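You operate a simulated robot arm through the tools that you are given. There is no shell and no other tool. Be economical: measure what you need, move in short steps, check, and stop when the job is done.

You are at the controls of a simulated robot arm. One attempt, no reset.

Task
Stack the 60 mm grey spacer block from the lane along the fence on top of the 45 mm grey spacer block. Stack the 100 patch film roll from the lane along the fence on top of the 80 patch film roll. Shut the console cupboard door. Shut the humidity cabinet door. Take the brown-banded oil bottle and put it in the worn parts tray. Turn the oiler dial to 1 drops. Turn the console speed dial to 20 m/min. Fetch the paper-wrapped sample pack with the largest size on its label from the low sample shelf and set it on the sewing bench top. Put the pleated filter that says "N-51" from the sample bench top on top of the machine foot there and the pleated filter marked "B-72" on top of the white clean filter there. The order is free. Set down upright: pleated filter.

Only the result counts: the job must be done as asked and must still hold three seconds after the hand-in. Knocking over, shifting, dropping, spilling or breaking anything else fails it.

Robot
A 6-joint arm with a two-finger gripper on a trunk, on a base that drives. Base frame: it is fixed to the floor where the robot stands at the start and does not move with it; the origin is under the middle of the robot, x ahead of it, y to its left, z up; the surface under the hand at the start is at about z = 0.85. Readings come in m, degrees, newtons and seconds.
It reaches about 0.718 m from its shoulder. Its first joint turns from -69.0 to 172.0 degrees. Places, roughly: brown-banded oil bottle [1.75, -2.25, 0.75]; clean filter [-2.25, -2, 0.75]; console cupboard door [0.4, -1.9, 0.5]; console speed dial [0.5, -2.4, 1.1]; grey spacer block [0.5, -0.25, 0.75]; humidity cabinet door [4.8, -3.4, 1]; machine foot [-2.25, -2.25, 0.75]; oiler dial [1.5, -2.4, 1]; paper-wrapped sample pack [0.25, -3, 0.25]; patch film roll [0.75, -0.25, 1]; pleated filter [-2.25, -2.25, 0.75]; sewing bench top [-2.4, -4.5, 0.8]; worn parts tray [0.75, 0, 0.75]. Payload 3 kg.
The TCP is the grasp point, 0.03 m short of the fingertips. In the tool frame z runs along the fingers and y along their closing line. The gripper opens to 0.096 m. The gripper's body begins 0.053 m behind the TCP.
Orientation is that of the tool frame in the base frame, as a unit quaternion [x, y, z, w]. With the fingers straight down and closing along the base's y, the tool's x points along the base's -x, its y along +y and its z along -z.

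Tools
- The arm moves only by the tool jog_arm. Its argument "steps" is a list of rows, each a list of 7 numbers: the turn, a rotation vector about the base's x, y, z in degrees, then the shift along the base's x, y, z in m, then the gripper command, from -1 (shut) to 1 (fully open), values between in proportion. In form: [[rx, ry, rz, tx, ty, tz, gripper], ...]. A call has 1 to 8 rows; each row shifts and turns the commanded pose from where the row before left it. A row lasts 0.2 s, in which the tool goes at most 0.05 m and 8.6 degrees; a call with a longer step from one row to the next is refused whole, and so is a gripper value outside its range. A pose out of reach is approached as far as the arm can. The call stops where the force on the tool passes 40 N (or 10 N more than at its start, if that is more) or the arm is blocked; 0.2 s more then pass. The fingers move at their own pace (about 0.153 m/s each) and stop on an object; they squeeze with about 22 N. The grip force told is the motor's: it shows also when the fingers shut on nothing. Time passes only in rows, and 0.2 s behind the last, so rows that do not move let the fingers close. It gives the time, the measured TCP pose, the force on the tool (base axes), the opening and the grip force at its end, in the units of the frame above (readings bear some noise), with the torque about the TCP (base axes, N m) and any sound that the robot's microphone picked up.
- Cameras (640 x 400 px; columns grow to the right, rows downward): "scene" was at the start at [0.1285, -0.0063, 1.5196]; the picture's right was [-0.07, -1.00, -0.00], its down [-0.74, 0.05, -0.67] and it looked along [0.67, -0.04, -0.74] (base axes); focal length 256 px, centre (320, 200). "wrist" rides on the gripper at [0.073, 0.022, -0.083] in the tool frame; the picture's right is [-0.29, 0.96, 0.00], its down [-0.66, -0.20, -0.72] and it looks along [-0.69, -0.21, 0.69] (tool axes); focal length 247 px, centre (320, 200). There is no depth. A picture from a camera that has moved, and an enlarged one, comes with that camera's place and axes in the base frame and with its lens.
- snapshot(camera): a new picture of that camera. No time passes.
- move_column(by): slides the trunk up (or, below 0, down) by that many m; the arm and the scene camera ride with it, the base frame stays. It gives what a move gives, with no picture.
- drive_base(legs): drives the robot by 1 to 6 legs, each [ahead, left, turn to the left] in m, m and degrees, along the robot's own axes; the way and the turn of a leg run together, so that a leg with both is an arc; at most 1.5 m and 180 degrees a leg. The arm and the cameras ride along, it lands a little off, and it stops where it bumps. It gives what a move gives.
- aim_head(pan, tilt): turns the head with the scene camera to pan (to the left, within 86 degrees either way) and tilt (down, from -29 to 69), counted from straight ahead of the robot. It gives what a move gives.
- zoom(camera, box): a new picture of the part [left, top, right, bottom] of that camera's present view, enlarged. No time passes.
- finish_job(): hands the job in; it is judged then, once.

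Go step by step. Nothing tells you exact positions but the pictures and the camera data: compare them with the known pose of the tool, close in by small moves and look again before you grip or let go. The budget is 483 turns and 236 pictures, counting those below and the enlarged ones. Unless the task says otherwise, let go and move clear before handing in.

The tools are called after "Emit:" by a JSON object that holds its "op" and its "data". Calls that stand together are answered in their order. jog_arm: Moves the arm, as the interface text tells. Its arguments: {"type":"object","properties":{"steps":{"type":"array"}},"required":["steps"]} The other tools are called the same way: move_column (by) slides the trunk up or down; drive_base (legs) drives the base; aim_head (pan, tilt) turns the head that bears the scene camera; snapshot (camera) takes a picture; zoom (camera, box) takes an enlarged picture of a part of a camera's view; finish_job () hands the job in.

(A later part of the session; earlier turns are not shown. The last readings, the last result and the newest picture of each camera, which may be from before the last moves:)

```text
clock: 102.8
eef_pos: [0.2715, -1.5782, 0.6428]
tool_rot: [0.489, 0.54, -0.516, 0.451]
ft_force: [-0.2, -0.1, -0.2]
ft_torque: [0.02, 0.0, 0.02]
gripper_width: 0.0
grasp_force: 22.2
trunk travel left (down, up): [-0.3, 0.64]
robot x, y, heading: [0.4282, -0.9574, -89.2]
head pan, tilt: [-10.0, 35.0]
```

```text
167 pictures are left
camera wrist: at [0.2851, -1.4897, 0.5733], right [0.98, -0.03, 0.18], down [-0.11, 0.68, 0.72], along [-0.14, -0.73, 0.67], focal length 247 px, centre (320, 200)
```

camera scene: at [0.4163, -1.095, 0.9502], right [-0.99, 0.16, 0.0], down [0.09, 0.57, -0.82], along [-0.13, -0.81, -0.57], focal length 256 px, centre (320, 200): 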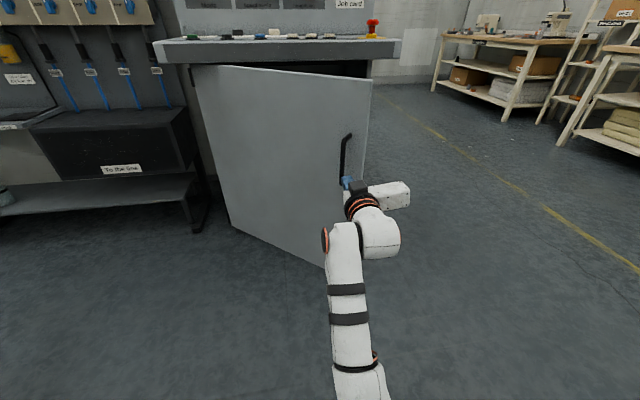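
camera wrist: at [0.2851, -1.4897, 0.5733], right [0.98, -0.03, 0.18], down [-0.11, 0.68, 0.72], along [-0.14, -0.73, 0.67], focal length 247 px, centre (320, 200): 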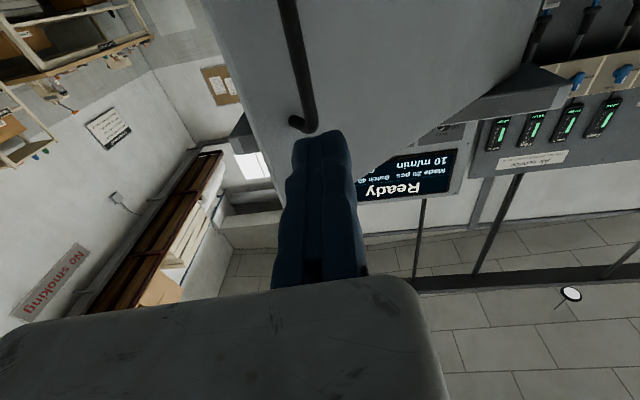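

Emit:
{"op": "drive_base", "data": {"legs": [[0, 0.07, 0], [0.5, 0, 0]]}}

Emit:
{"op": "snapshot", "data": {"camera": "scene"}}

```text
clock: 106.3
eef_pos: [0.3566, -2.0658, 0.6431]
tool_rot: [0.487, 0.541, -0.515, 0.453]
ft_force: [0.4, -0.6, 0.0]
ft_torque: [0.03, 0.02, 0.01]
gripper_width: 0.0
grasp_force: 21.8
trunk travel left (down, up): [-0.3, 0.64]
robot x, y, heading: [0.5118, -1.4462, -88.6]
head pan, tilt: [-10.0, 35.0]
```

```text
166 pictures are left
camera scene: at [0.498, -1.5819, 0.9502], right [-0.99, 0.15, 0.0], down [0.09, 0.57, -0.82], along [-0.12, -0.81, -0.57], focal length 256 px, centre (320, 200)
```

scene: 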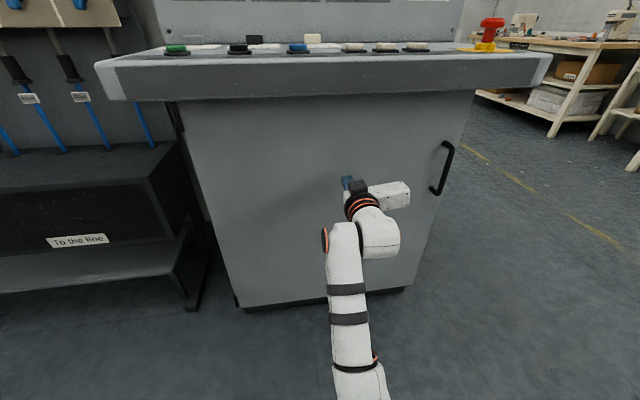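

Emit:
{"op": "drive_base", "data": {"legs": [[0.08, 0, 0]]}}

Emit:
{"op": "drive_base", "data": {"legs": [[0.05, 0, 0]]}}

Emit:
{"op": "snapshot", "data": {"camera": "scene"}}

```text
clock: 107.4
eef_pos: [0.3583, -2.1273, 0.6435]
tool_rot: [0.489, 0.544, -0.513, 0.449]
ft_force: [7.6, 23.1, 2.1]
ft_torque: [-0.24, 0.02, 0.31]
gripper_width: 0.0059
grasp_force: 33.6
trunk travel left (down, up): [-0.3, 0.64]
robot x, y, heading: [0.5079, -1.5098, -88.4]
head pan, tilt: [-10.0, 35.0]
stopped in leg 1: the force on the tool passed its limit at 288 N (the readings are from after the stop); the commanded pose is now the measured one
```

```text
clock: 108.1
eef_pos: [0.3572, -2.1282, 0.6433]
tool_rot: [0.489, 0.545, -0.512, 0.449]
ft_force: [7.8, 22.2, 1.7]
ft_torque: [-0.26, 0.03, 0.27]
gripper_width: 0.006
grasp_force: 32.5
trunk travel left (down, up): [-0.3, 0.64]
robot x, y, heading: [0.5122, -1.5103, -88.7]
head pan, tilt: [-10.0, 35.0]
stopped in leg 1: the force on the tool passed its limit at 80 N (the readings are from after the stop); the commanded pose is now the measured one
```

```text
165 pictures are left
camera scene: at [0.5017, -1.6445, 0.9508], right [-0.99, 0.15, 0.0], down [0.08, 0.56, -0.82], along [-0.12, -0.81, -0.57], focal length 256 px, centre (320, 200)
```

scene: 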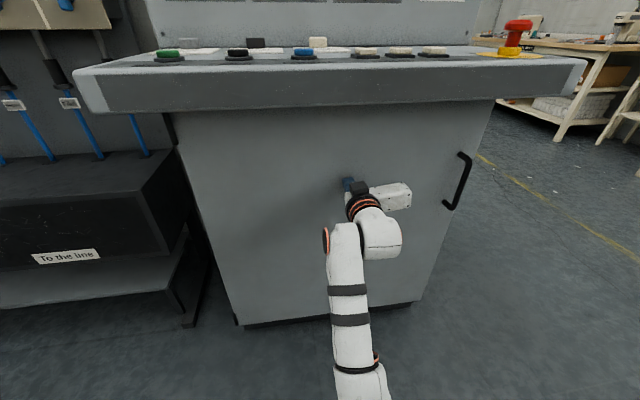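

It's pressed firmly shut. I back away and check that it stays closed.

Emit:
{"op": "drive_base", "data": {"legs": [[-0.3, 0, 0]]}}

Emit:
{"op": "snapshot", "data": {"camera": "scene"}}

```text
clock: 110.1
eef_pos: [0.3476, -1.8362, 0.6394]
tool_rot: [0.493, 0.544, -0.512, 0.446]
ft_force: [0.4, -0.1, 0.8]
ft_torque: [-0.01, -0.03, 0.02]
gripper_width: 0.0
grasp_force: 33.2
trunk travel left (down, up): [-0.3, 0.64]
robot x, y, heading: [0.5072, -1.2179, -88.6]
head pan, tilt: [-10.0, 35.0]
```

```text
164 pictures are left
camera scene: at [0.4932, -1.3546, 0.9502], right [-0.99, 0.15, 0.0], down [0.09, 0.57, -0.82], along [-0.13, -0.81, -0.57], focal length 256 px, centre (320, 200)
```

scene: 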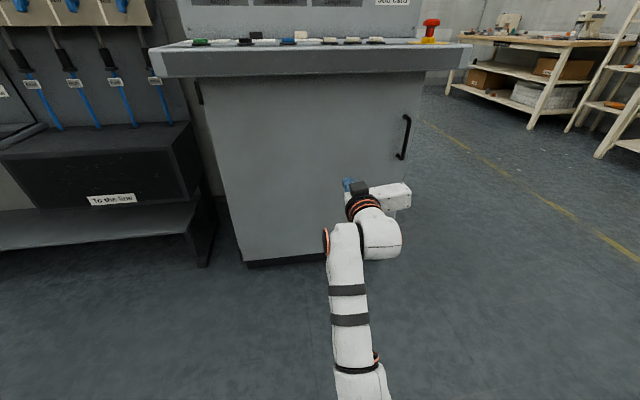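

The door stays shut. Next the speed dial: back off a little, raise the trunk, look at the dials.

Emit:
{"op": "drive_base", "data": {"legs": [[-0.15, 0, -1.4]]}}

Emit:
{"op": "move_column", "data": {"by": 0.4}}

Emit:
{"op": "move_column", "data": {"by": 0.1}}

Emit:
{"op": "aim_head", "data": {"pan": 0, "tilt": 20}}

Emit:
{"op": "snapshot", "data": {"camera": "scene"}}

```text
clock: 111.5
eef_pos: [0.33, -1.6796, 0.6394]
tool_rot: [0.5, 0.538, -0.518, 0.439]
ft_force: [0.5, -0.6, 0.4]
ft_torque: [0.03, -0.01, 0.03]
gripper_width: 0.0
grasp_force: 33.1
trunk travel left (down, up): [-0.3, 0.64]
robot x, y, heading: [0.5038, -1.0604, -90.3]
head pan, tilt: [-10.0, 35.0]
```

```text
clock: 115.3
eef_pos: [0.3296, -1.6789, 1.0406]
tool_rot: [0.5, 0.538, -0.518, 0.439]
ft_force: [0.5, -0.7, 0.4]
ft_torque: [0.01, -0.01, -0.03]
gripper_width: 0.0
grasp_force: 33.3
trunk travel left (down, up): [-0.7, 0.24]
robot x, y, heading: [0.5057, -1.0692, -90.5]
head pan, tilt: [-10.0, 35.0]
```

```text
clock: 116.6
eef_pos: [0.3291, -1.6792, 1.1397]
tool_rot: [0.5, 0.538, -0.518, 0.438]
ft_force: [1.6, 0.5, -0.1]
ft_torque: [0.02, -0.02, 0.02]
gripper_width: 0.0
grasp_force: 33.3
trunk travel left (down, up): [-0.8, 0.14]
robot x, y, heading: [0.5024, -1.0619, -90.6]
head pan, tilt: [-10.0, 35.0]
```

```text
clock: 117.4
eef_pos: [0.3302, -1.6792, 1.1392]
tool_rot: [0.5, 0.538, -0.518, 0.439]
ft_force: [0.0, 0.1, 0.8]
ft_torque: [0.0, 0.03, 0.03]
gripper_width: 0.0
grasp_force: 32.6
trunk travel left (down, up): [-0.8, 0.14]
robot x, y, heading: [0.507, -1.0654, -90.3]
head pan, tilt: [0.0, 20.0]
```

```text
163 pictures are left
camera scene: at [0.5037, -1.2088, 1.474], right [-1.0, 0.01, 0.0], down [0.0, 0.34, -0.94], along [-0.01, -0.94, -0.34], focal length 256 px, centre (320, 200)
```

scene: 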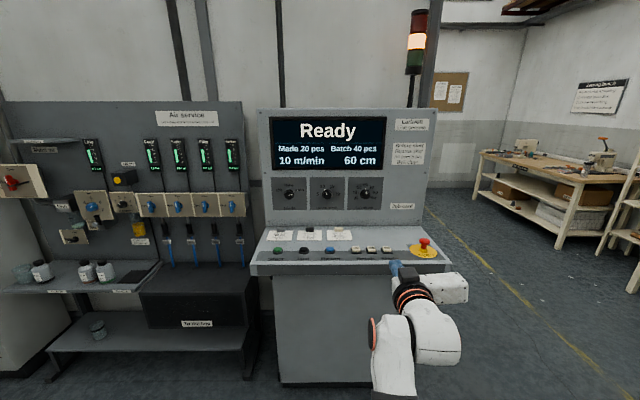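

Emit:
{"op": "zoom", "data": {"camera": "scene", "box": [265, 165, 385, 225]}}

Emit:
{"op": "zoom", "data": {"camera": "scene", "box": [50, 160, 190, 300]}}

```text
5.33 times, centred on (325, 195) of scene
camera zoom: at [0.5037, -1.2088, 1.474], right [-1.0, 0.01, 0.0], down [0.0, 0.34, -0.94], along [-0.01, -0.94, -0.34], focal length 1363 px, centre (293, 227)
```

zoom: 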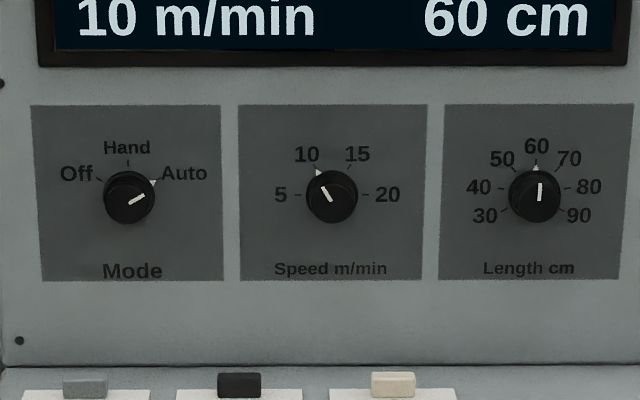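

```text
2.86 times, centred on (120, 230) of scene
camera zoom: at [0.5037, -1.2088, 1.474], right [-1.0, 0.01, 0.0], down [0.0, 0.34, -0.94], along [-0.01, -0.94, -0.34], focal length 730 px, centre (891, 114)
```

zoom: 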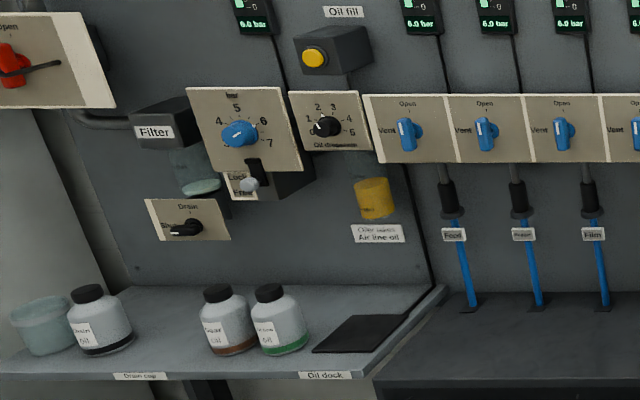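

The speed dial is at about (0.457, -2.398, 1.075) on a face leaning back about 12°. I straighten the tool to face it, fingers open.

Emit:
{"op": "jog_arm", "data": {"steps": [[3.75, -3.4, 1, 0, 0, -0.02, 0.2], [3.75, -3.4, 1, 0, 0, -0.02, 0.2], [0, 0, 0, 0, 0, -0.02, 0.2], [0, 0, 0, 0, 0, 0, 0.2]]}}

Emit:
{"op": "drive_base", "data": {"legs": [[0, 0.15, 0], [0.35, 0, 0]]}}

Emit:
{"op": "snapshot", "data": {"camera": "wrist"}}

Emit:
{"op": "snapshot", "data": {"camera": "scene"}}

```text
clock: 118.4
eef_pos: [0.3287, -1.68, 1.0803]
tool_rot: [0.548, 0.553, -0.443, 0.445]
ft_force: [0.4, 0.4, -0.3]
ft_torque: [0.01, 0.01, -0.01]
gripper_width: 0.0577
grasp_force: 0.1
trunk travel left (down, up): [-0.8, 0.14]
robot x, y, heading: [0.5065, -1.0636, -90.5]
head pan, tilt: [0.0, 20.0]
```

```text
clock: 121.6
eef_pos: [0.4718, -2.0253, 1.0802]
tool_rot: [0.549, 0.552, -0.444, 0.444]
ft_force: [-0.5, -0.2, -0.5]
ft_torque: [0.01, 0.0, 0.02]
gripper_width: 0.0575
grasp_force: 0.0
trunk travel left (down, up): [-0.8, 0.14]
robot x, y, heading: [0.6527, -1.4108, -90.4]
head pan, tilt: [0.0, 20.0]
```

```text
160 pictures are left
camera wrist: at [0.4929, -1.9269, 1.0259], right [0.96, -0.06, 0.28], down [-0.2, 0.57, 0.8], along [-0.21, -0.82, 0.53], focal length 247 px, centre (320, 200)
```

wrist: 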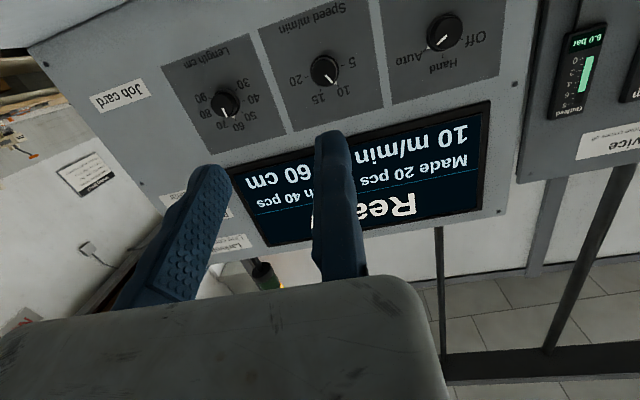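

```text
159 pictures are left
camera scene: at [0.6499, -1.5541, 1.4741], right [-1.0, 0.01, 0.0], down [0.0, 0.34, -0.94], along [-0.01, -0.94, -0.34], focal length 256 px, centre (320, 200)
```

scene: 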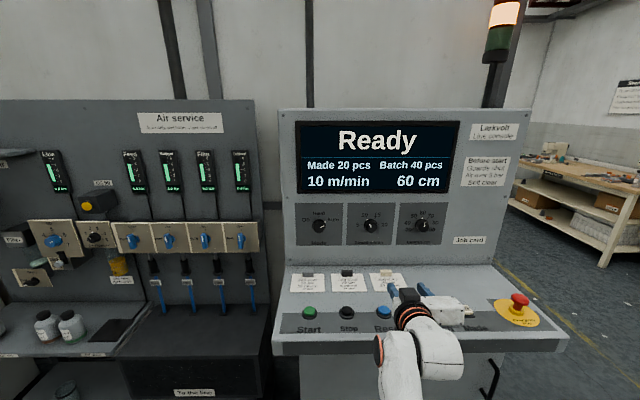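

Tool faces the dial. I roll the tool −60° first so the whole 120° turn can be done in one grip.

Emit:
{"op": "jog_arm", "data": {"steps": [[0, 7.335, 1.56, 0, 0, -0.004, 0.3], [0, 7.335, 1.56, 0, 0, -0.004, 0.3], [0, 7.335, 1.56, 0, 0, -0.004, 0.3], [0, 7.335, 1.56, 0, 0, -0.004, 0.3], [0, 7.335, 1.56, 0, 0, -0.004, 0.3], [0, 7.335, 1.56, 0, 0, -0.004, 0.3], [0, 7.335, 1.56, 0, 0, -0.004, 0.3], [0, 7.335, 1.56, 0, 0, -0.003, 0.3]]}}

Emit:
{"op": "snapshot", "data": {"camera": "wrist"}}

```text
clock: 123.4
eef_pos: [0.4725, -2.0237, 1.0485]
tool_rot: [0.199, 0.753, -0.607, 0.16]
ft_force: [-0.6, -0.3, -0.1]
ft_torque: [0.01, 0.0, -0.01]
gripper_width: 0.0624
grasp_force: 0.0
trunk travel left (down, up): [-0.8, 0.14]
robot x, y, heading: [0.6539, -1.4081, -90.5]
head pan, tilt: [0.0, 20.0]
```

```text
158 pictures are left
camera wrist: at [0.4187, -1.9303, 1.0113], right [0.73, 0.14, -0.67], down [0.47, 0.6, 0.64], along [0.49, -0.79, 0.37], focal length 247 px, centre (320, 200)
```

wrist: 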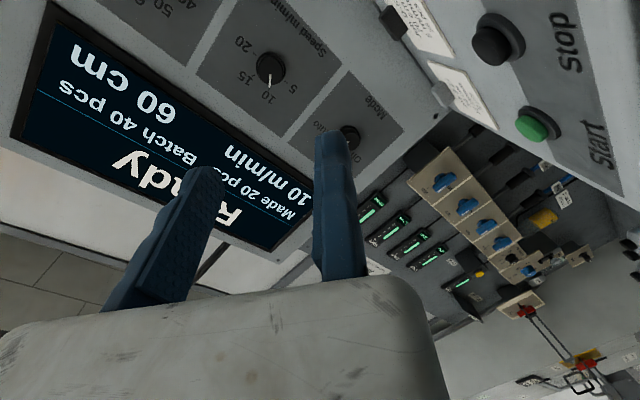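

Emit:
{"op": "drive_base", "data": {"legs": [[0.28, 0, 0.4]]}}

Emit:
{"op": "snapshot", "data": {"camera": "wrist"}}

Emit:
{"op": "snapshot", "data": {"camera": "scene"}}

```text
clock: 125.4
eef_pos: [0.4721, -2.3129, 1.0494]
tool_rot: [0.198, 0.753, -0.606, 0.162]
ft_force: [0.9, 0.4, 0.4]
ft_torque: [-0.01, 0.03, 0.0]
gripper_width: 0.0625
grasp_force: 0.2
trunk travel left (down, up): [-0.8, 0.14]
robot x, y, heading: [0.6483, -1.7018, -90.4]
head pan, tilt: [0.0, 20.0]
```

```text
157 pictures are left
camera wrist: at [0.4183, -2.2187, 1.0115], right [0.73, 0.15, -0.67], down [0.47, 0.6, 0.65], along [0.5, -0.79, 0.37], focal length 247 px, centre (320, 200)
```

wrist: 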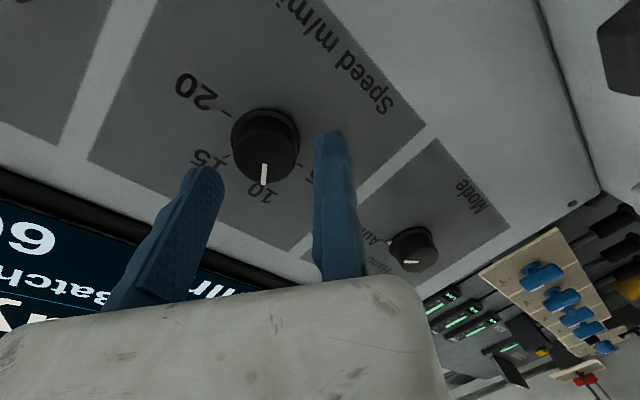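

```text
156 pictures are left
camera scene: at [0.6478, -1.8417, 1.4741], right [-1.0, 0.01, 0.0], down [0.0, 0.34, -0.94], along [-0.01, -0.94, -0.34], focal length 256 px, centre (320, 200)
```

scene: 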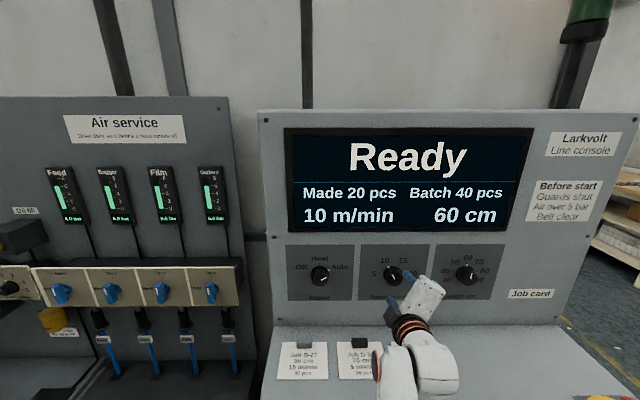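

Emit:
{"op": "jog_arm", "data": {"steps": [[0, 0, 0, 0, -0.0245, -0.005, 0.3], [0, 0, 0, 0, 0, 0, 0.3]]}}

Emit:
{"op": "snapshot", "data": {"camera": "wrist"}}

```text
clock: 126.0
eef_pos: [0.4694, -2.3376, 1.0428]
tool_rot: [0.199, 0.752, -0.607, 0.163]
ft_force: [0.9, 0.7, 0.0]
ft_torque: [0.05, -0.02, -0.01]
gripper_width: 0.0624
grasp_force: 0.0
trunk travel left (down, up): [-0.8, 0.14]
robot x, y, heading: [0.6482, -1.6956, -90.2]
head pan, tilt: [0.0, 20.0]
```

```text
155 pictures are left
camera wrist: at [0.417, -2.2429, 1.0061], right [0.73, 0.15, -0.67], down [0.47, 0.6, 0.65], along [0.5, -0.79, 0.37], focal length 247 px, centre (320, 200)
```

wrist: 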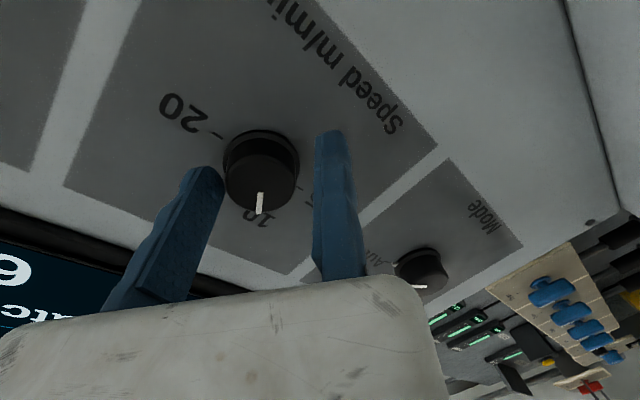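

Emit:
{"op": "jog_arm", "data": {"steps": [[0, 0, 0, -0.003, -0.0065, 0.0015, 0.3], [0, 0, 0, 0, 0, 0, 0.3]]}}

Emit:
{"op": "jog_arm", "data": {"steps": [[0, 0, 0, 0, 0, 0, -1], [0, 0, 0, 0, 0, 0, -1], [0, 0, 0, 0, 0, 0, -1], [0, 0, 0, 0, 0, 0, -1]]}}

Emit:
{"op": "snapshot", "data": {"camera": "wrist"}}

```text
clock: 126.6
eef_pos: [0.4688, -2.3431, 1.0445]
tool_rot: [0.2, 0.752, -0.606, 0.162]
ft_force: [0.1, -0.1, 0.8]
ft_torque: [0.02, -0.02, 0.0]
gripper_width: 0.0624
grasp_force: 0.0
trunk travel left (down, up): [-0.8, 0.14]
robot x, y, heading: [0.6507, -1.7007, -90.5]
head pan, tilt: [0.0, 20.0]
```

```text
clock: 127.6
eef_pos: [0.4647, -2.3391, 1.047]
tool_rot: [0.199, 0.751, -0.608, 0.163]
ft_force: [-12.1, -2.4, 19.5]
ft_torque: [-0.64, -0.18, -0.46]
gripper_width: 0.0532
grasp_force: 22.0
trunk travel left (down, up): [-0.8, 0.14]
robot x, y, heading: [0.6523, -1.6969, -90.5]
head pan, tilt: [0.0, 20.0]
```

```text
154 pictures are left
camera wrist: at [0.4116, -2.2462, 1.0097], right [0.73, 0.14, -0.67], down [0.47, 0.6, 0.64], along [0.49, -0.78, 0.37], focal length 247 px, centre (320, 200)
```

wrist: 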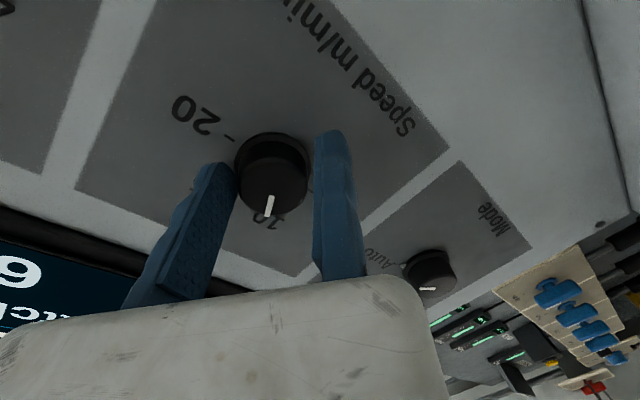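

Emit:
{"op": "jog_arm", "data": {"steps": [[0, 0, 0, -0.0015, -0.0005, 0.0025, -1], [0, 0, 0, -0.0015, -0.0005, 0.0025, -1], [0, 0, 0, 0, 0, 0, -1]]}}

Emit:
{"op": "snapshot", "data": {"camera": "wrist"}}

```text
clock: 128.4
eef_pos: [0.4615, -2.3398, 1.0534]
tool_rot: [0.2, 0.751, -0.608, 0.164]
ft_force: [-12.9, -0.6, 18.0]
ft_torque: [-0.78, -0.24, -0.35]
gripper_width: 0.047
grasp_force: 22.1
trunk travel left (down, up): [-0.8, 0.14]
robot x, y, heading: [0.6497, -1.6953, -90.6]
head pan, tilt: [0.0, 20.0]
```

```text
153 pictures are left
camera wrist: at [0.4088, -2.2475, 1.015], right [0.73, 0.14, -0.67], down [0.47, 0.61, 0.64], along [0.49, -0.78, 0.38], focal length 247 px, centre (320, 200)
```

wrist: 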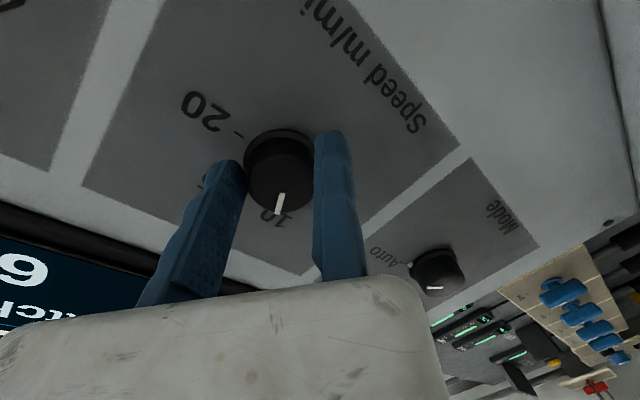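

Emit:
{"op": "jog_arm", "data": {"steps": [[0, 0, 0, -0.001, -0.0003, 0.0017, -1], [0, 0, 0, 0, 0, 0, -1]]}}

Emit:
{"op": "jog_arm", "data": {"steps": [[0, 0, 0, -0.001, -0.0003, 0.0017, -1], [0, 0, 0, 0, 0, 0, -1]]}}

```text
clock: 129.0
eef_pos: [0.4616, -2.3411, 1.0548]
tool_rot: [0.2, 0.75, -0.609, 0.164]
ft_force: [-12.1, 0.1, 19.0]
ft_torque: [-0.77, -0.19, -0.5]
gripper_width: 0.0452
grasp_force: 22.5
trunk travel left (down, up): [-0.8, 0.14]
robot x, y, heading: [0.6487, -1.7005, -90.4]
head pan, tilt: [0.0, 20.0]
```

```text
clock: 129.6
eef_pos: [0.4601, -2.3432, 1.0562]
tool_rot: [0.2, 0.75, -0.609, 0.163]
ft_force: [-12.0, 0.3, 19.6]
ft_torque: [-0.79, -0.17, -0.44]
gripper_width: 0.043
grasp_force: 22.2
trunk travel left (down, up): [-0.8, 0.14]
robot x, y, heading: [0.6474, -1.6962, -90.4]
head pan, tilt: [0.0, 20.0]
```

Emit:
{"op": "jog_arm", "data": {"steps": [[0, 0, 0, -0.001, -0.0003, 0.0017, -1], [0, 0, 0, -0.001, -0.0003, 0.0017, -1], [0, 0, 0, 0, 0, 0, -1]]}}

Emit:
{"op": "zoom", "data": {"camera": "wrist", "box": [160, 90, 400, 290]}}

```text
clock: 130.4
eef_pos: [0.4598, -2.3414, 1.0569]
tool_rot: [0.199, 0.752, -0.607, 0.163]
ft_force: [-7.9, 3.2, 8.8]
ft_torque: [-1.56, -0.12, 0.23]
gripper_width: 0.0417
grasp_force: 44.6
trunk travel left (down, up): [-0.8, 0.14]
robot x, y, heading: [0.6508, -1.6972, -90.4]
head pan, tilt: [0.0, 20.0]
```

```text
2.00 times, centred on (280, 190) of wrist
camera zoom: at [0.406, -2.2481, 1.02], right [0.73, 0.15, -0.67], down [0.47, 0.6, 0.65], along [0.5, -0.78, 0.37], focal length 494 px, centre (400, 220)
```

zoom: 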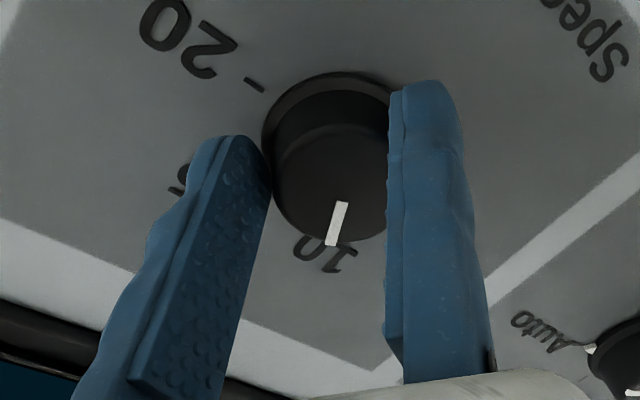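

The knob is gripped between both fingers. I turn it clockwise with an orbiting move, first 32°.

Emit:
{"op": "jog_arm", "data": {"steps": [[0, -7.82, -1.66, 0.0024, -0.0003, 0.0016, -1], [0, -7.82, -1.66, 0.0021, -0.0004, 0.0019, -1], [0, -7.82, -1.66, 0.0019, -0.0005, 0.0022, -1], [0, -7.82, -1.66, 0.0015, -0.0005, 0.0024, -1], [0, 0, 0, 0, 0, 0, -1]]}}

Emit:
{"op": "snapshot", "data": {"camera": "wrist"}}

```text
clock: 131.6
eef_pos: [0.4721, -2.3429, 1.0618]
tool_rot: [0.4, 0.671, -0.535, 0.323]
ft_force: [5.5, 25.3, -23.6]
ft_torque: [-0.28, -0.23, -0.55]
gripper_width: 0.0406
grasp_force: 44.9
trunk travel left (down, up): [-0.8, 0.14]
robot x, y, heading: [0.6465, -1.6992, -90.4]
head pan, tilt: [0.0, 20.0]
```

```text
151 pictures are left
camera wrist: at [0.4557, -2.245, 1.0067], right [0.98, 0.05, -0.18], down [0.13, 0.56, 0.82], along [0.14, -0.83, 0.54], focal length 247 px, centre (320, 200)
```

wrist: 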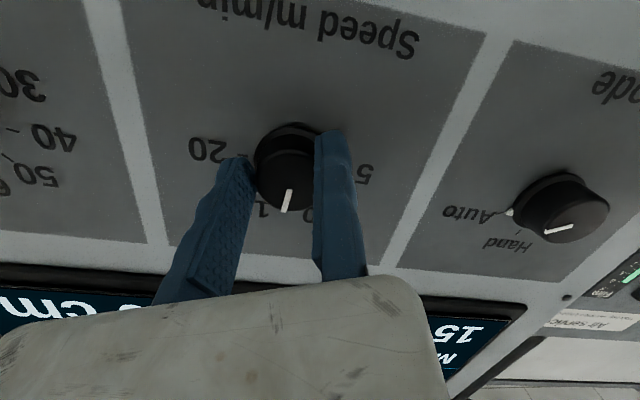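

Emit:
{"op": "jog_arm", "data": {"steps": [[0, 0, 0, 0, 0.003, -0.002, -1], [0, -7.82, -1.66, 0.0012, -0.0005, 0.0024, -1], [0, -7.82, -1.66, 0.0008, -0.0005, 0.0025, -1], [0, -7.82, -1.66, 0.0004, -0.0006, 0.0026, -1], [0, -7.82, -1.66, 0.0, -0.0006, 0.0026, -1], [0, 0, 0, 0, 0, 0, -1]]}}

Emit:
{"op": "snapshot", "data": {"camera": "wrist"}}

```text
clock: 133.0
eef_pos: [0.481, -2.3451, 1.0718]
tool_rot: [0.566, 0.534, -0.429, 0.46]
ft_force: [24.7, 16.2, -20.5]
ft_torque: [0.29, -0.39, 1.01]
gripper_width: 0.0394
grasp_force: 45.0
trunk travel left (down, up): [-0.8, 0.14]
robot x, y, heading: [0.6496, -1.6999, -90.5]
head pan, tilt: [0.0, 20.0]
```

```text
150 pictures are left
camera wrist: at [0.5052, -2.2485, 1.0202], right [0.94, -0.07, 0.35], down [-0.25, 0.57, 0.78], along [-0.25, -0.82, 0.52], focal length 247 px, centre (320, 200)
```

wrist: 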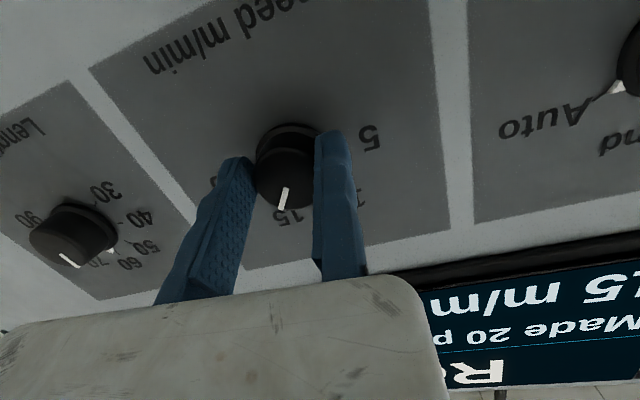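

Emit:
{"op": "jog_arm", "data": {"steps": [[0, 0, 0, 0.003, 0.003, -0.003, -1], [0, -7.82, -1.66, -0.0004, -0.0006, 0.0026, -1], [0, -7.82, -1.66, -0.0008, -0.0005, 0.0025, -1], [0, -7.82, -1.66, -0.0012, -0.0005, 0.0023, -1], [0, -7.82, -1.66, -0.0015, -0.0005, 0.0022, -1], [0, 0, 0, 0, 0, 0, -1]]}}

Emit:
{"op": "snapshot", "data": {"camera": "wrist"}}

```text
clock: 134.4
eef_pos: [0.4808, -2.3462, 1.0852]
tool_rot: [0.686, 0.356, -0.291, 0.564]
ft_force: [28.0, -15.4, 24.0]
ft_torque: [-0.35, 0.25, 2.57]
gripper_width: 0.0402
grasp_force: 45.4
trunk travel left (down, up): [-0.8, 0.14]
robot x, y, heading: [0.6485, -1.6961, -90.3]
head pan, tilt: [0.0, 20.0]
```

```text
149 pictures are left
camera wrist: at [0.5406, -2.2549, 1.055], right [0.61, -0.15, 0.78], down [-0.55, 0.63, 0.55], along [-0.57, -0.77, 0.3], focal length 247 px, centre (320, 200)
```

wrist: 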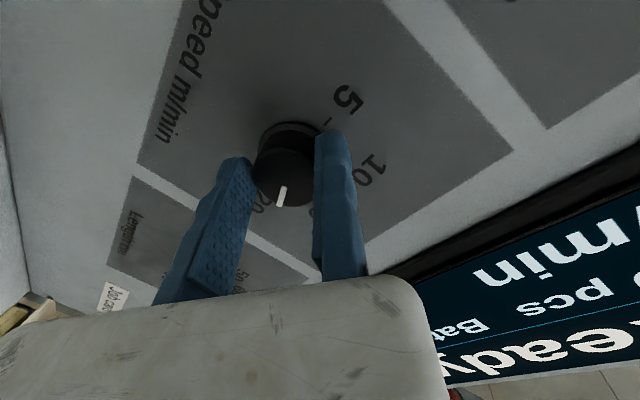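

Emit:
{"op": "jog_arm", "data": {"steps": [[0, 0, 0, 0.003, -0.001, 0.003, -1], [0, -7.82, -1.66, -0.0019, -0.0005, 0.0022, -1], [0, -7.82, -1.66, -0.0021, -0.0004, 0.0019, -1], [0, -7.82, -1.66, -0.0024, -0.0003, 0.0016, -1], [0, 0, 0, 0, 0, 0, -1]]}}

Emit:
{"op": "snapshot", "data": {"camera": "wrist"}}

Emit:
{"op": "snapshot", "data": {"camera": "scene"}}

```text
clock: 135.6
eef_pos: [0.477, -2.3461, 1.0931]
tool_rot: [0.745, 0.206, -0.168, 0.612]
ft_force: [27.1, -10.3, 22.8]
ft_torque: [-1.11, 0.97, 1.19]
gripper_width: 0.0411
grasp_force: 45.5
trunk travel left (down, up): [-0.8, 0.14]
robot x, y, heading: [0.648, -1.6965, -90.2]
head pan, tilt: [0.0, 20.0]
```

```text
148 pictures are left
camera wrist: at [0.5512, -2.2602, 1.0917], right [0.24, -0.19, 0.95], down [-0.67, 0.68, 0.3], along [-0.7, -0.71, 0.03], focal length 247 px, centre (320, 200)
```

wrist: 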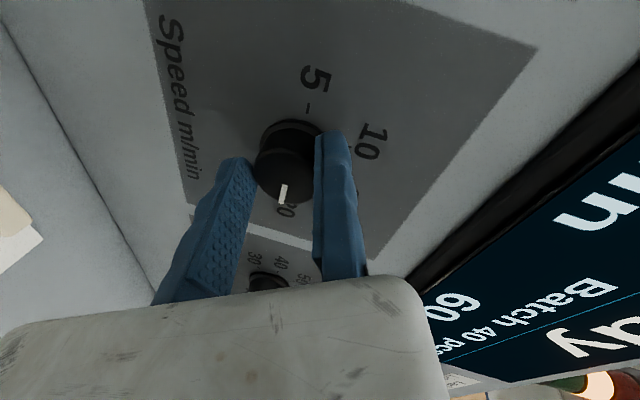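

```text
147 pictures are left
camera scene: at [0.6608, -1.8391, 1.4743], right [-1.0, 0.01, 0.01], down [-0.01, 0.34, -0.94], along [-0.01, -0.94, -0.34], focal length 256 px, centre (320, 200)
```

scene: 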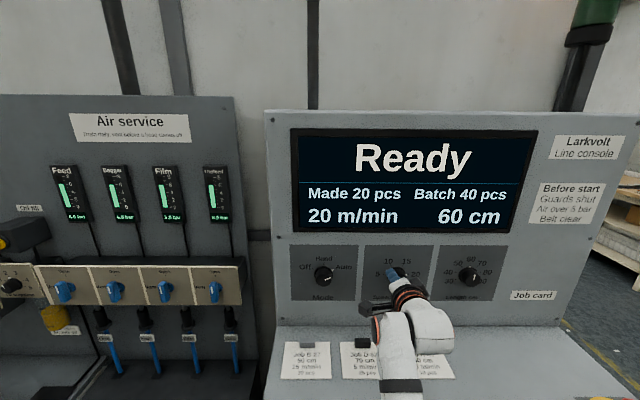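

The display shows 20 m/min. I open and retreat, then check.

Emit:
{"op": "jog_arm", "data": {"steps": [[0, 0, 0, 0, 0, 0, 0.3], [0, 0, 0, 0, 0, 0, 0.3], [0, 0, 0, 0.001, 0.002, 0.002, 0.3], [0, 0, 0, 0.001, 0.02, 0.006, 0.3], [0, 0, 0, 0, 0.03, 0.006, 0.3], [0, 0, 0, 0, 0.03, 0.006, 0.3]]}}

Emit:
{"op": "drive_base", "data": {"legs": [[-0.25, 0, 0]]}}

Emit:
{"op": "snapshot", "data": {"camera": "scene"}}

Emit:
{"op": "zoom", "data": {"camera": "scene", "box": [280, 150, 480, 260]}}

```text
clock: 137.2
eef_pos: [0.4557, -2.2695, 1.1338]
tool_rot: [0.731, 0.206, -0.192, 0.621]
ft_force: [0.4, -0.5, -1.1]
ft_torque: [-0.01, 0.02, 0.02]
gripper_width: 0.0625
grasp_force: 0.1
trunk travel left (down, up): [-0.8, 0.14]
robot x, y, heading: [0.6491, -1.6952, -90.6]
head pan, tilt: [0.0, 20.0]
stopped in row 6: the arm was blocked; the commanded pose is now the measured one
```

```text
clock: 139.0
eef_pos: [0.4574, -2.0128, 1.1333]
tool_rot: [0.731, 0.207, -0.192, 0.621]
ft_force: [-0.8, -0.5, -0.1]
ft_torque: [0.02, -0.02, -0.01]
gripper_width: 0.0625
grasp_force: 0.1
trunk travel left (down, up): [-0.8, 0.14]
robot x, y, heading: [0.6464, -1.4439, -90.5]
head pan, tilt: [0.0, 20.0]
```

```text
146 pictures are left
camera scene: at [0.6495, -1.5878, 1.474], right [-1.0, 0.01, 0.0], down [0.0, 0.34, -0.94], along [-0.01, -0.94, -0.34], focal length 256 px, centre (320, 200)
```

scene: 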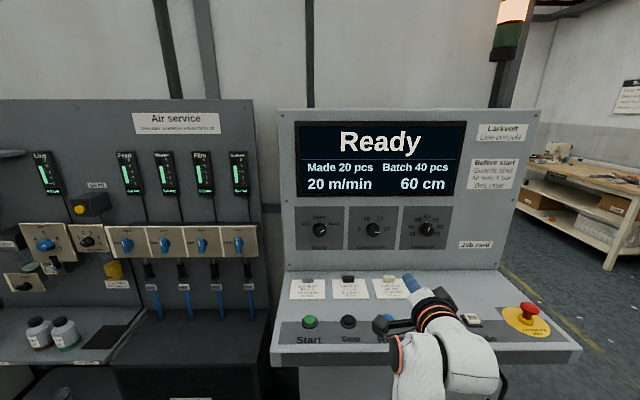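

```text
3.20 times, centred on (380, 205) of scene
camera zoom: at [0.6495, -1.5878, 1.474], right [-1.0, 0.01, 0.0], down [0.0, 0.34, -0.94], along [-0.01, -0.94, -0.34], focal length 818 px, centre (128, 184)
```

zoom: 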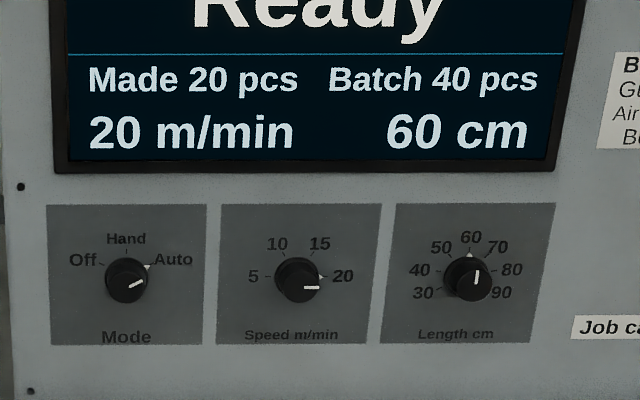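

The speed dial is set to 20. Now I move left along the wall to the air service panel.

Emit:
{"op": "drive_base", "data": {"legs": [[0.1, 0, 0.5], [0, 1.0, 0]]}}

Emit:
{"op": "snapshot", "data": {"camera": "scene"}}

Emit:
{"op": "snapshot", "data": {"camera": "wrist"}}

```text
clock: 144.9
eef_pos: [1.465, -2.1089, 1.133]
tool_rot: [0.727, 0.219, -0.182, 0.625]
ft_force: [0.5, -0.3, -0.1]
ft_torque: [-0.03, 0.01, -0.02]
gripper_width: 0.0626
grasp_force: 0.2
trunk travel left (down, up): [-0.8, 0.14]
robot x, y, heading: [1.6403, -1.5318, -88.8]
head pan, tilt: [0.0, 20.0]
```

```text
144 pictures are left
camera scene: at [1.6423, -1.6774, 1.4741], right [-1.0, -0.02, 0.0], down [-0.01, 0.34, -0.94], along [0.02, -0.94, -0.34], focal length 256 px, centre (320, 200)
```

scene: 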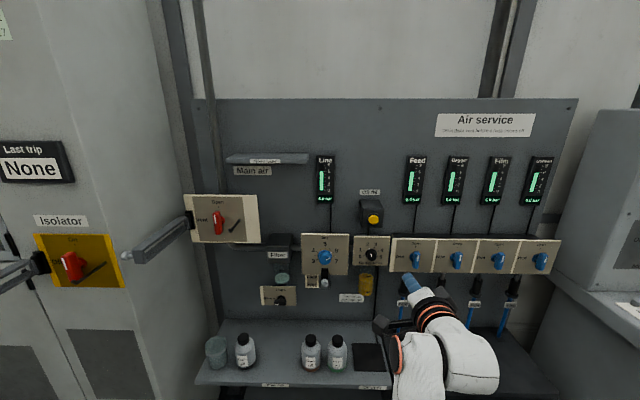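

```text
143 pictures are left
camera wrist: at [1.5368, -2.0231, 1.1256], right [0.28, -0.15, 0.95], down [-0.67, 0.68, 0.3], along [-0.69, -0.72, 0.09], focal length 247 px, centre (320, 200)
```

wrist: 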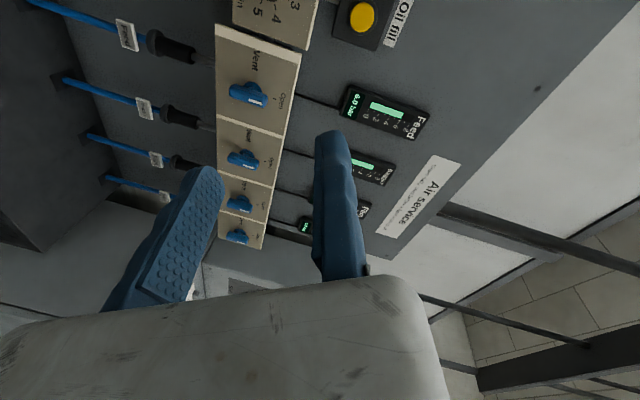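

Emit:
{"op": "zoom", "data": {"camera": "scene", "box": [300, 180, 430, 310]}}

Emit:
{"op": "zoom", "data": {"camera": "scene", "box": [190, 300, 390, 400]}}

```text
3.08 times, centred on (365, 245) of scene
camera zoom: at [1.6423, -1.6774, 1.4741], right [-1.0, -0.02, 0.0], down [-0.01, 0.34, -0.94], along [0.02, -0.94, -0.34], focal length 786 px, centre (182, 62)
```

zoom: 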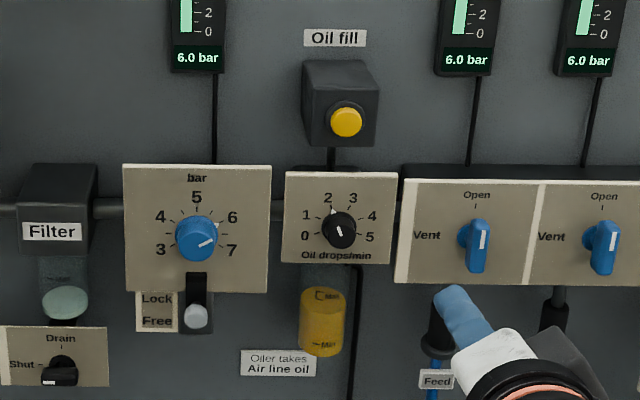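

```text
3.20 times, centred on (290, 350) of scene
camera zoom: at [1.6423, -1.6774, 1.4741], right [-1.0, -0.02, 0.0], down [-0.01, 0.34, -0.94], along [0.02, -0.94, -0.34], focal length 818 px, centre (416, -280)
```

zoom: 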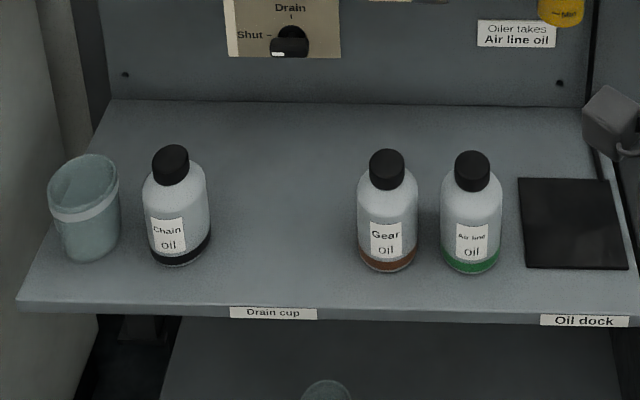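

Oiler reads 2; it must go to 1, i.e. about 42° counter-clockwise. The knob is near (1.486, -2.42, 1.013). I orient the tool level with a roll of 30°.

Emit:
{"op": "jog_arm", "data": {"steps": [[-2.2, 6.5, 0, 0.01, 0, -0.026, 0.25], [-2.2, 6.5, 0, 0.01, 0, -0.026, 0.25], [-2.2, 6.5, 0, 0.01, 0, -0.026, 0.25], [-2.2, 6.5, 0, 0.01, 0, -0.026, 0.25], [0, 0, 0, 0, 0, 0, 0.25]]}}

Emit:
{"op": "snapshot", "data": {"camera": "wrist"}}

```text
clock: 145.9
eef_pos: [1.4652, -2.1155, 1.0477]
tool_rot: [0.607, 0.358, -0.391, 0.592]
ft_force: [0.2, 0.0, 0.0]
ft_torque: [0.0, -0.01, 0.02]
gripper_width: 0.0599
grasp_force: 0.1
trunk travel left (down, up): [-0.8, 0.14]
robot x, y, heading: [1.6419, -1.5371, -88.6]
head pan, tilt: [0.0, 20.0]
stopped in row 4: the arm was blocked; the commanded pose is now the measured one
```

```text
140 pictures are left
camera wrist: at [1.521, -2.0327, 0.9905], right [0.73, -0.03, 0.68], down [-0.44, 0.75, 0.5], along [-0.53, -0.66, 0.53], focal length 247 px, centre (320, 200)
```

wrist: 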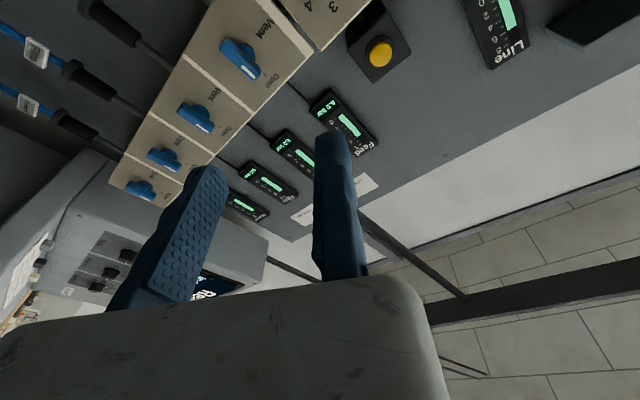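

Emit:
{"op": "jog_arm", "data": {"steps": [[0, 0, 1.5, 0, -0.03, 0, 0.25], [0, 0, 1.4, 0, -0.03, 0, 0.25], [0, 0, 0, 0.02, -0.01, -0.01, 0.25], [0, 0, 0, 0.02, 0, 0, 0.25], [0, 0, 0, 0, 0, 0, 0.25]]}}

Emit:
{"op": "snapshot", "data": {"camera": "wrist"}}

```text
clock: 147.1
eef_pos: [1.506, -2.1818, 1.037]
tool_rot: [0.597, 0.373, -0.374, 0.604]
ft_force: [-0.1, 0.6, 0.7]
ft_torque: [-0.01, -0.01, -0.01]
gripper_width: 0.0598
grasp_force: 0.1
trunk travel left (down, up): [-0.8, 0.14]
robot x, y, heading: [1.6377, -1.5325, -88.7]
head pan, tilt: [0.0, 20.0]
```

```text
139 pictures are left
camera wrist: at [1.5574, -2.0983, 0.9803], right [0.73, 0.01, 0.69], down [-0.48, 0.73, 0.5], along [-0.49, -0.69, 0.53], focal length 247 px, centre (320, 200)
```

wrist: 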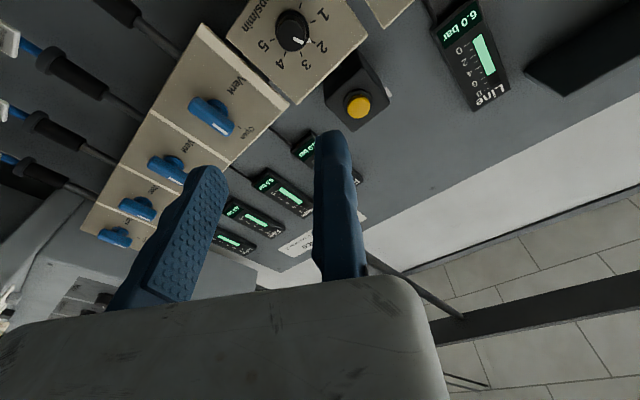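

Emit:
{"op": "drive_base", "data": {"legs": [[0.15, 0, 0]]}}

Emit:
{"op": "jog_arm", "data": {"steps": [[0, 0, 0, 0.002, 0, -0.0135, 0.25], [0, 0, 0, 0, 0, 0, 0.25]]}}

Emit:
{"op": "snapshot", "data": {"camera": "wrist"}}

```text
clock: 148.5
eef_pos: [1.5101, -2.3319, 1.0369]
tool_rot: [0.596, 0.374, -0.374, 0.604]
ft_force: [0.2, 0.5, 1.4]
ft_torque: [0.01, -0.01, -0.01]
gripper_width: 0.0599
grasp_force: 0.0
trunk travel left (down, up): [-0.8, 0.14]
robot x, y, heading: [1.6425, -1.6847, -88.9]
head pan, tilt: [0.0, 20.0]
```

```text
clock: 149.1
eef_pos: [1.5101, -2.3334, 1.0318]
tool_rot: [0.595, 0.372, -0.376, 0.605]
ft_force: [-0.1, -0.2, -0.6]
ft_torque: [0.0, 0.03, 0.0]
gripper_width: 0.0599
grasp_force: 0.1
out of reach, approached as far as the arm can: row 1
trunk travel left (down, up): [-0.8, 0.14]
robot x, y, heading: [1.6443, -1.6854, -88.4]
head pan, tilt: [0.0, 20.0]
```

```text
138 pictures are left
camera wrist: at [1.5617, -2.25, 0.9751], right [0.73, 0.01, 0.69], down [-0.47, 0.73, 0.49], along [-0.5, -0.68, 0.54], focal length 247 px, centre (320, 200)
```

wrist: 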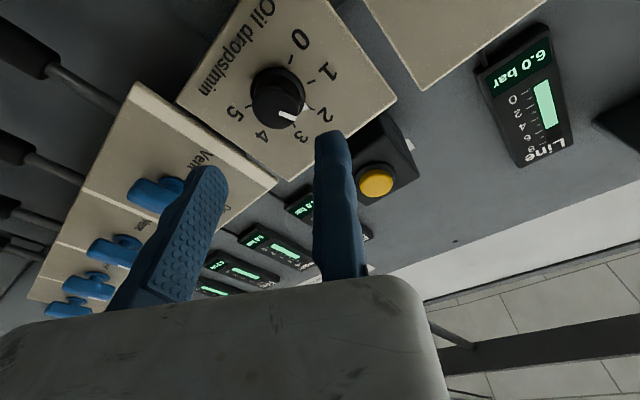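

Emit:
{"op": "move_column", "data": {"by": -0.013}}

Emit:
{"op": "jog_arm", "data": {"steps": [[0, 0, 0, 0.006, 0, 0, 0.25], [0, 0, 0, 0, -0.02, 0, 0.25], [0, 0, 0, 0, -0.015, 0, 0.25], [0, 0, 0, 0, 0, 0, 0.25]]}}

Emit:
{"op": "snapshot", "data": {"camera": "wrist"}}

```text
clock: 149.7
eef_pos: [1.5096, -2.334, 1.019]
tool_rot: [0.596, 0.37, -0.376, 0.605]
ft_force: [-0.2, -0.2, 0.3]
ft_torque: [-0.01, -0.03, -0.01]
gripper_width: 0.0598
grasp_force: 0.0
trunk travel left (down, up): [-0.787, 0.153]
robot x, y, heading: [1.6427, -1.6843, -88.2]
head pan, tilt: [0.0, 20.0]
```

```text
clock: 150.7
eef_pos: [1.5158, -2.367, 1.0197]
tool_rot: [0.597, 0.37, -0.377, 0.604]
ft_force: [-0.5, -0.7, 0.5]
ft_torque: [0.0, -0.02, 0.04]
gripper_width: 0.0603
grasp_force: 0.0
trunk travel left (down, up): [-0.787, 0.153]
robot x, y, heading: [1.6407, -1.6874, -88.4]
head pan, tilt: [0.0, 20.0]
```

```text
137 pictures are left
camera wrist: at [1.5677, -2.2843, 0.9628], right [0.73, 0.01, 0.69], down [-0.47, 0.73, 0.49], along [-0.5, -0.68, 0.54], focal length 247 px, centre (320, 200)
```

wrist: 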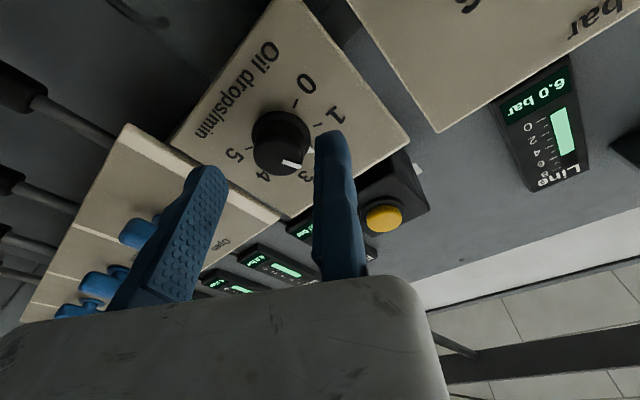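

Emit:
{"op": "jog_arm", "data": {"steps": [[0, 0, 0, 0.0036, -0.012, 0.0018, 0.25], [0, 0, 0, 0, -0.012, 0, 0.25], [0, 0, 0, 0, 0, 0, 0.25]]}}

Emit:
{"op": "snapshot", "data": {"camera": "wrist"}}

```text
clock: 151.5
eef_pos: [1.5189, -2.392, 1.0222]
tool_rot: [0.599, 0.369, -0.378, 0.601]
ft_force: [-0.6, -0.5, -0.3]
ft_torque: [-0.01, -0.01, -0.04]
gripper_width: 0.06
grasp_force: 0.0
trunk travel left (down, up): [-0.787, 0.153]
robot x, y, heading: [1.6433, -1.6836, -88.4]
head pan, tilt: [0.0, 20.0]
```

```text
136 pictures are left
camera wrist: at [1.5716, -2.308, 0.9657], right [0.73, 0.0, 0.69], down [-0.47, 0.73, 0.5], along [-0.5, -0.68, 0.53], focal length 247 px, centre (320, 200)
```

wrist: 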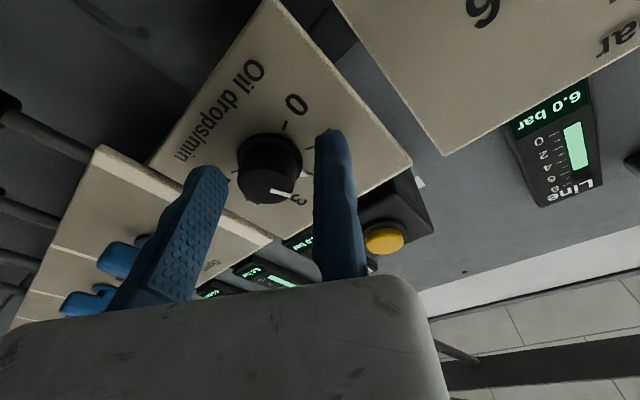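

Emit:
{"op": "jog_arm", "data": {"steps": [[0, 0, 0, -0.004, 0, -0.002, 0.25], [0, 0, 0, 0, 0, 0, -1], [0, 0, 0, 0, 0, 0, -1], [0, 0, 0, 0, 0, 0, -1]]}}

Emit:
{"op": "jog_arm", "data": {"steps": [[0, 0, 0, -0.002, 0, -0.001, -1], [0, 0, 0, 0, 0, 0, -1]]}}

Emit:
{"op": "snapshot", "data": {"camera": "wrist"}}

```text
clock: 152.5
eef_pos: [1.5055, -2.3906, 1.0169]
tool_rot: [0.601, 0.368, -0.375, 0.602]
ft_force: [-29.5, 10.7, -17.3]
ft_torque: [0.05, -0.07, -1.27]
gripper_width: 0.0307
grasp_force: 45.0
out of reach, approached as far as the arm can: row 1
trunk travel left (down, up): [-0.787, 0.153]
robot x, y, heading: [1.6426, -1.6814, -88.5]
head pan, tilt: [0.0, 20.0]
```

```text
clock: 153.1
eef_pos: [1.5035, -2.3886, 1.0166]
tool_rot: [0.601, 0.369, -0.375, 0.602]
ft_force: [-30.6, 9.6, -20.6]
ft_torque: [0.46, -0.17, -1.34]
gripper_width: 0.0307
grasp_force: 45.2
trunk travel left (down, up): [-0.787, 0.153]
robot x, y, heading: [1.6421, -1.6817, -88.6]
head pan, tilt: [0.0, 20.0]
```

```text
135 pictures are left
camera wrist: at [1.5569, -2.3064, 0.9618], right [0.72, 0.0, 0.69], down [-0.47, 0.73, 0.5], along [-0.51, -0.68, 0.53], focal length 247 px, centre (320, 200)
```

wrist: 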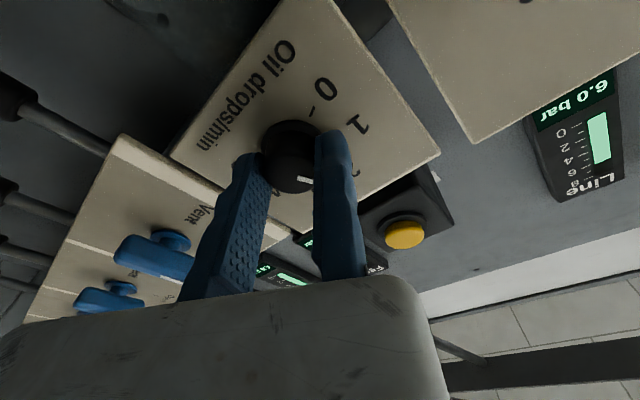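

Emit:
{"op": "jog_arm", "data": {"steps": [[0, 0, 0, -0.003, 0.001, -0.0015, -1], [0, 7, 0, 0.0007, 0, -0.0017, -1], [0, 7, 0, 0.0005, 0, -0.0018, -1], [0, 7, 0, 0.0003, 0, -0.0018, -1], [0, 0, 0, 0, 0, 0, -1]]}}

Emit:
{"op": "snapshot", "data": {"camera": "wrist"}}

```text
clock: 153.8
eef_pos: [1.5052, -2.39, 1.0141]
tool_rot: [0.572, 0.406, -0.425, 0.572]
ft_force: [-27.4, 2.5, -1.7]
ft_torque: [0.83, 0.09, -0.59]
gripper_width: 0.0301
grasp_force: 45.3
out of reach, approached as far as the arm can: row 3
trunk travel left (down, up): [-0.787, 0.153]
robot x, y, heading: [1.6434, -1.6852, -89.0]
head pan, tilt: [0.0, 20.0]
stopped in row 3: the force on the tool passed its limit at 52 N (the readings are from after the stop); the commanded pose is now the measured one
```

```text
134 pictures are left
camera wrist: at [1.5499, -2.3082, 0.9512], right [0.82, -0.01, 0.57], down [-0.38, 0.74, 0.56], along [-0.43, -0.67, 0.6], focal length 247 px, centre (320, 200)
```

wrist: 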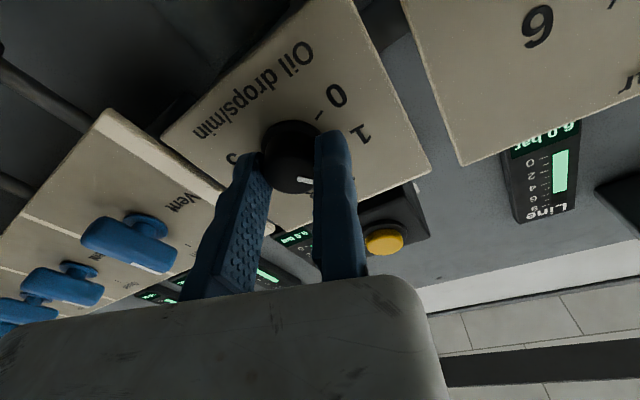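

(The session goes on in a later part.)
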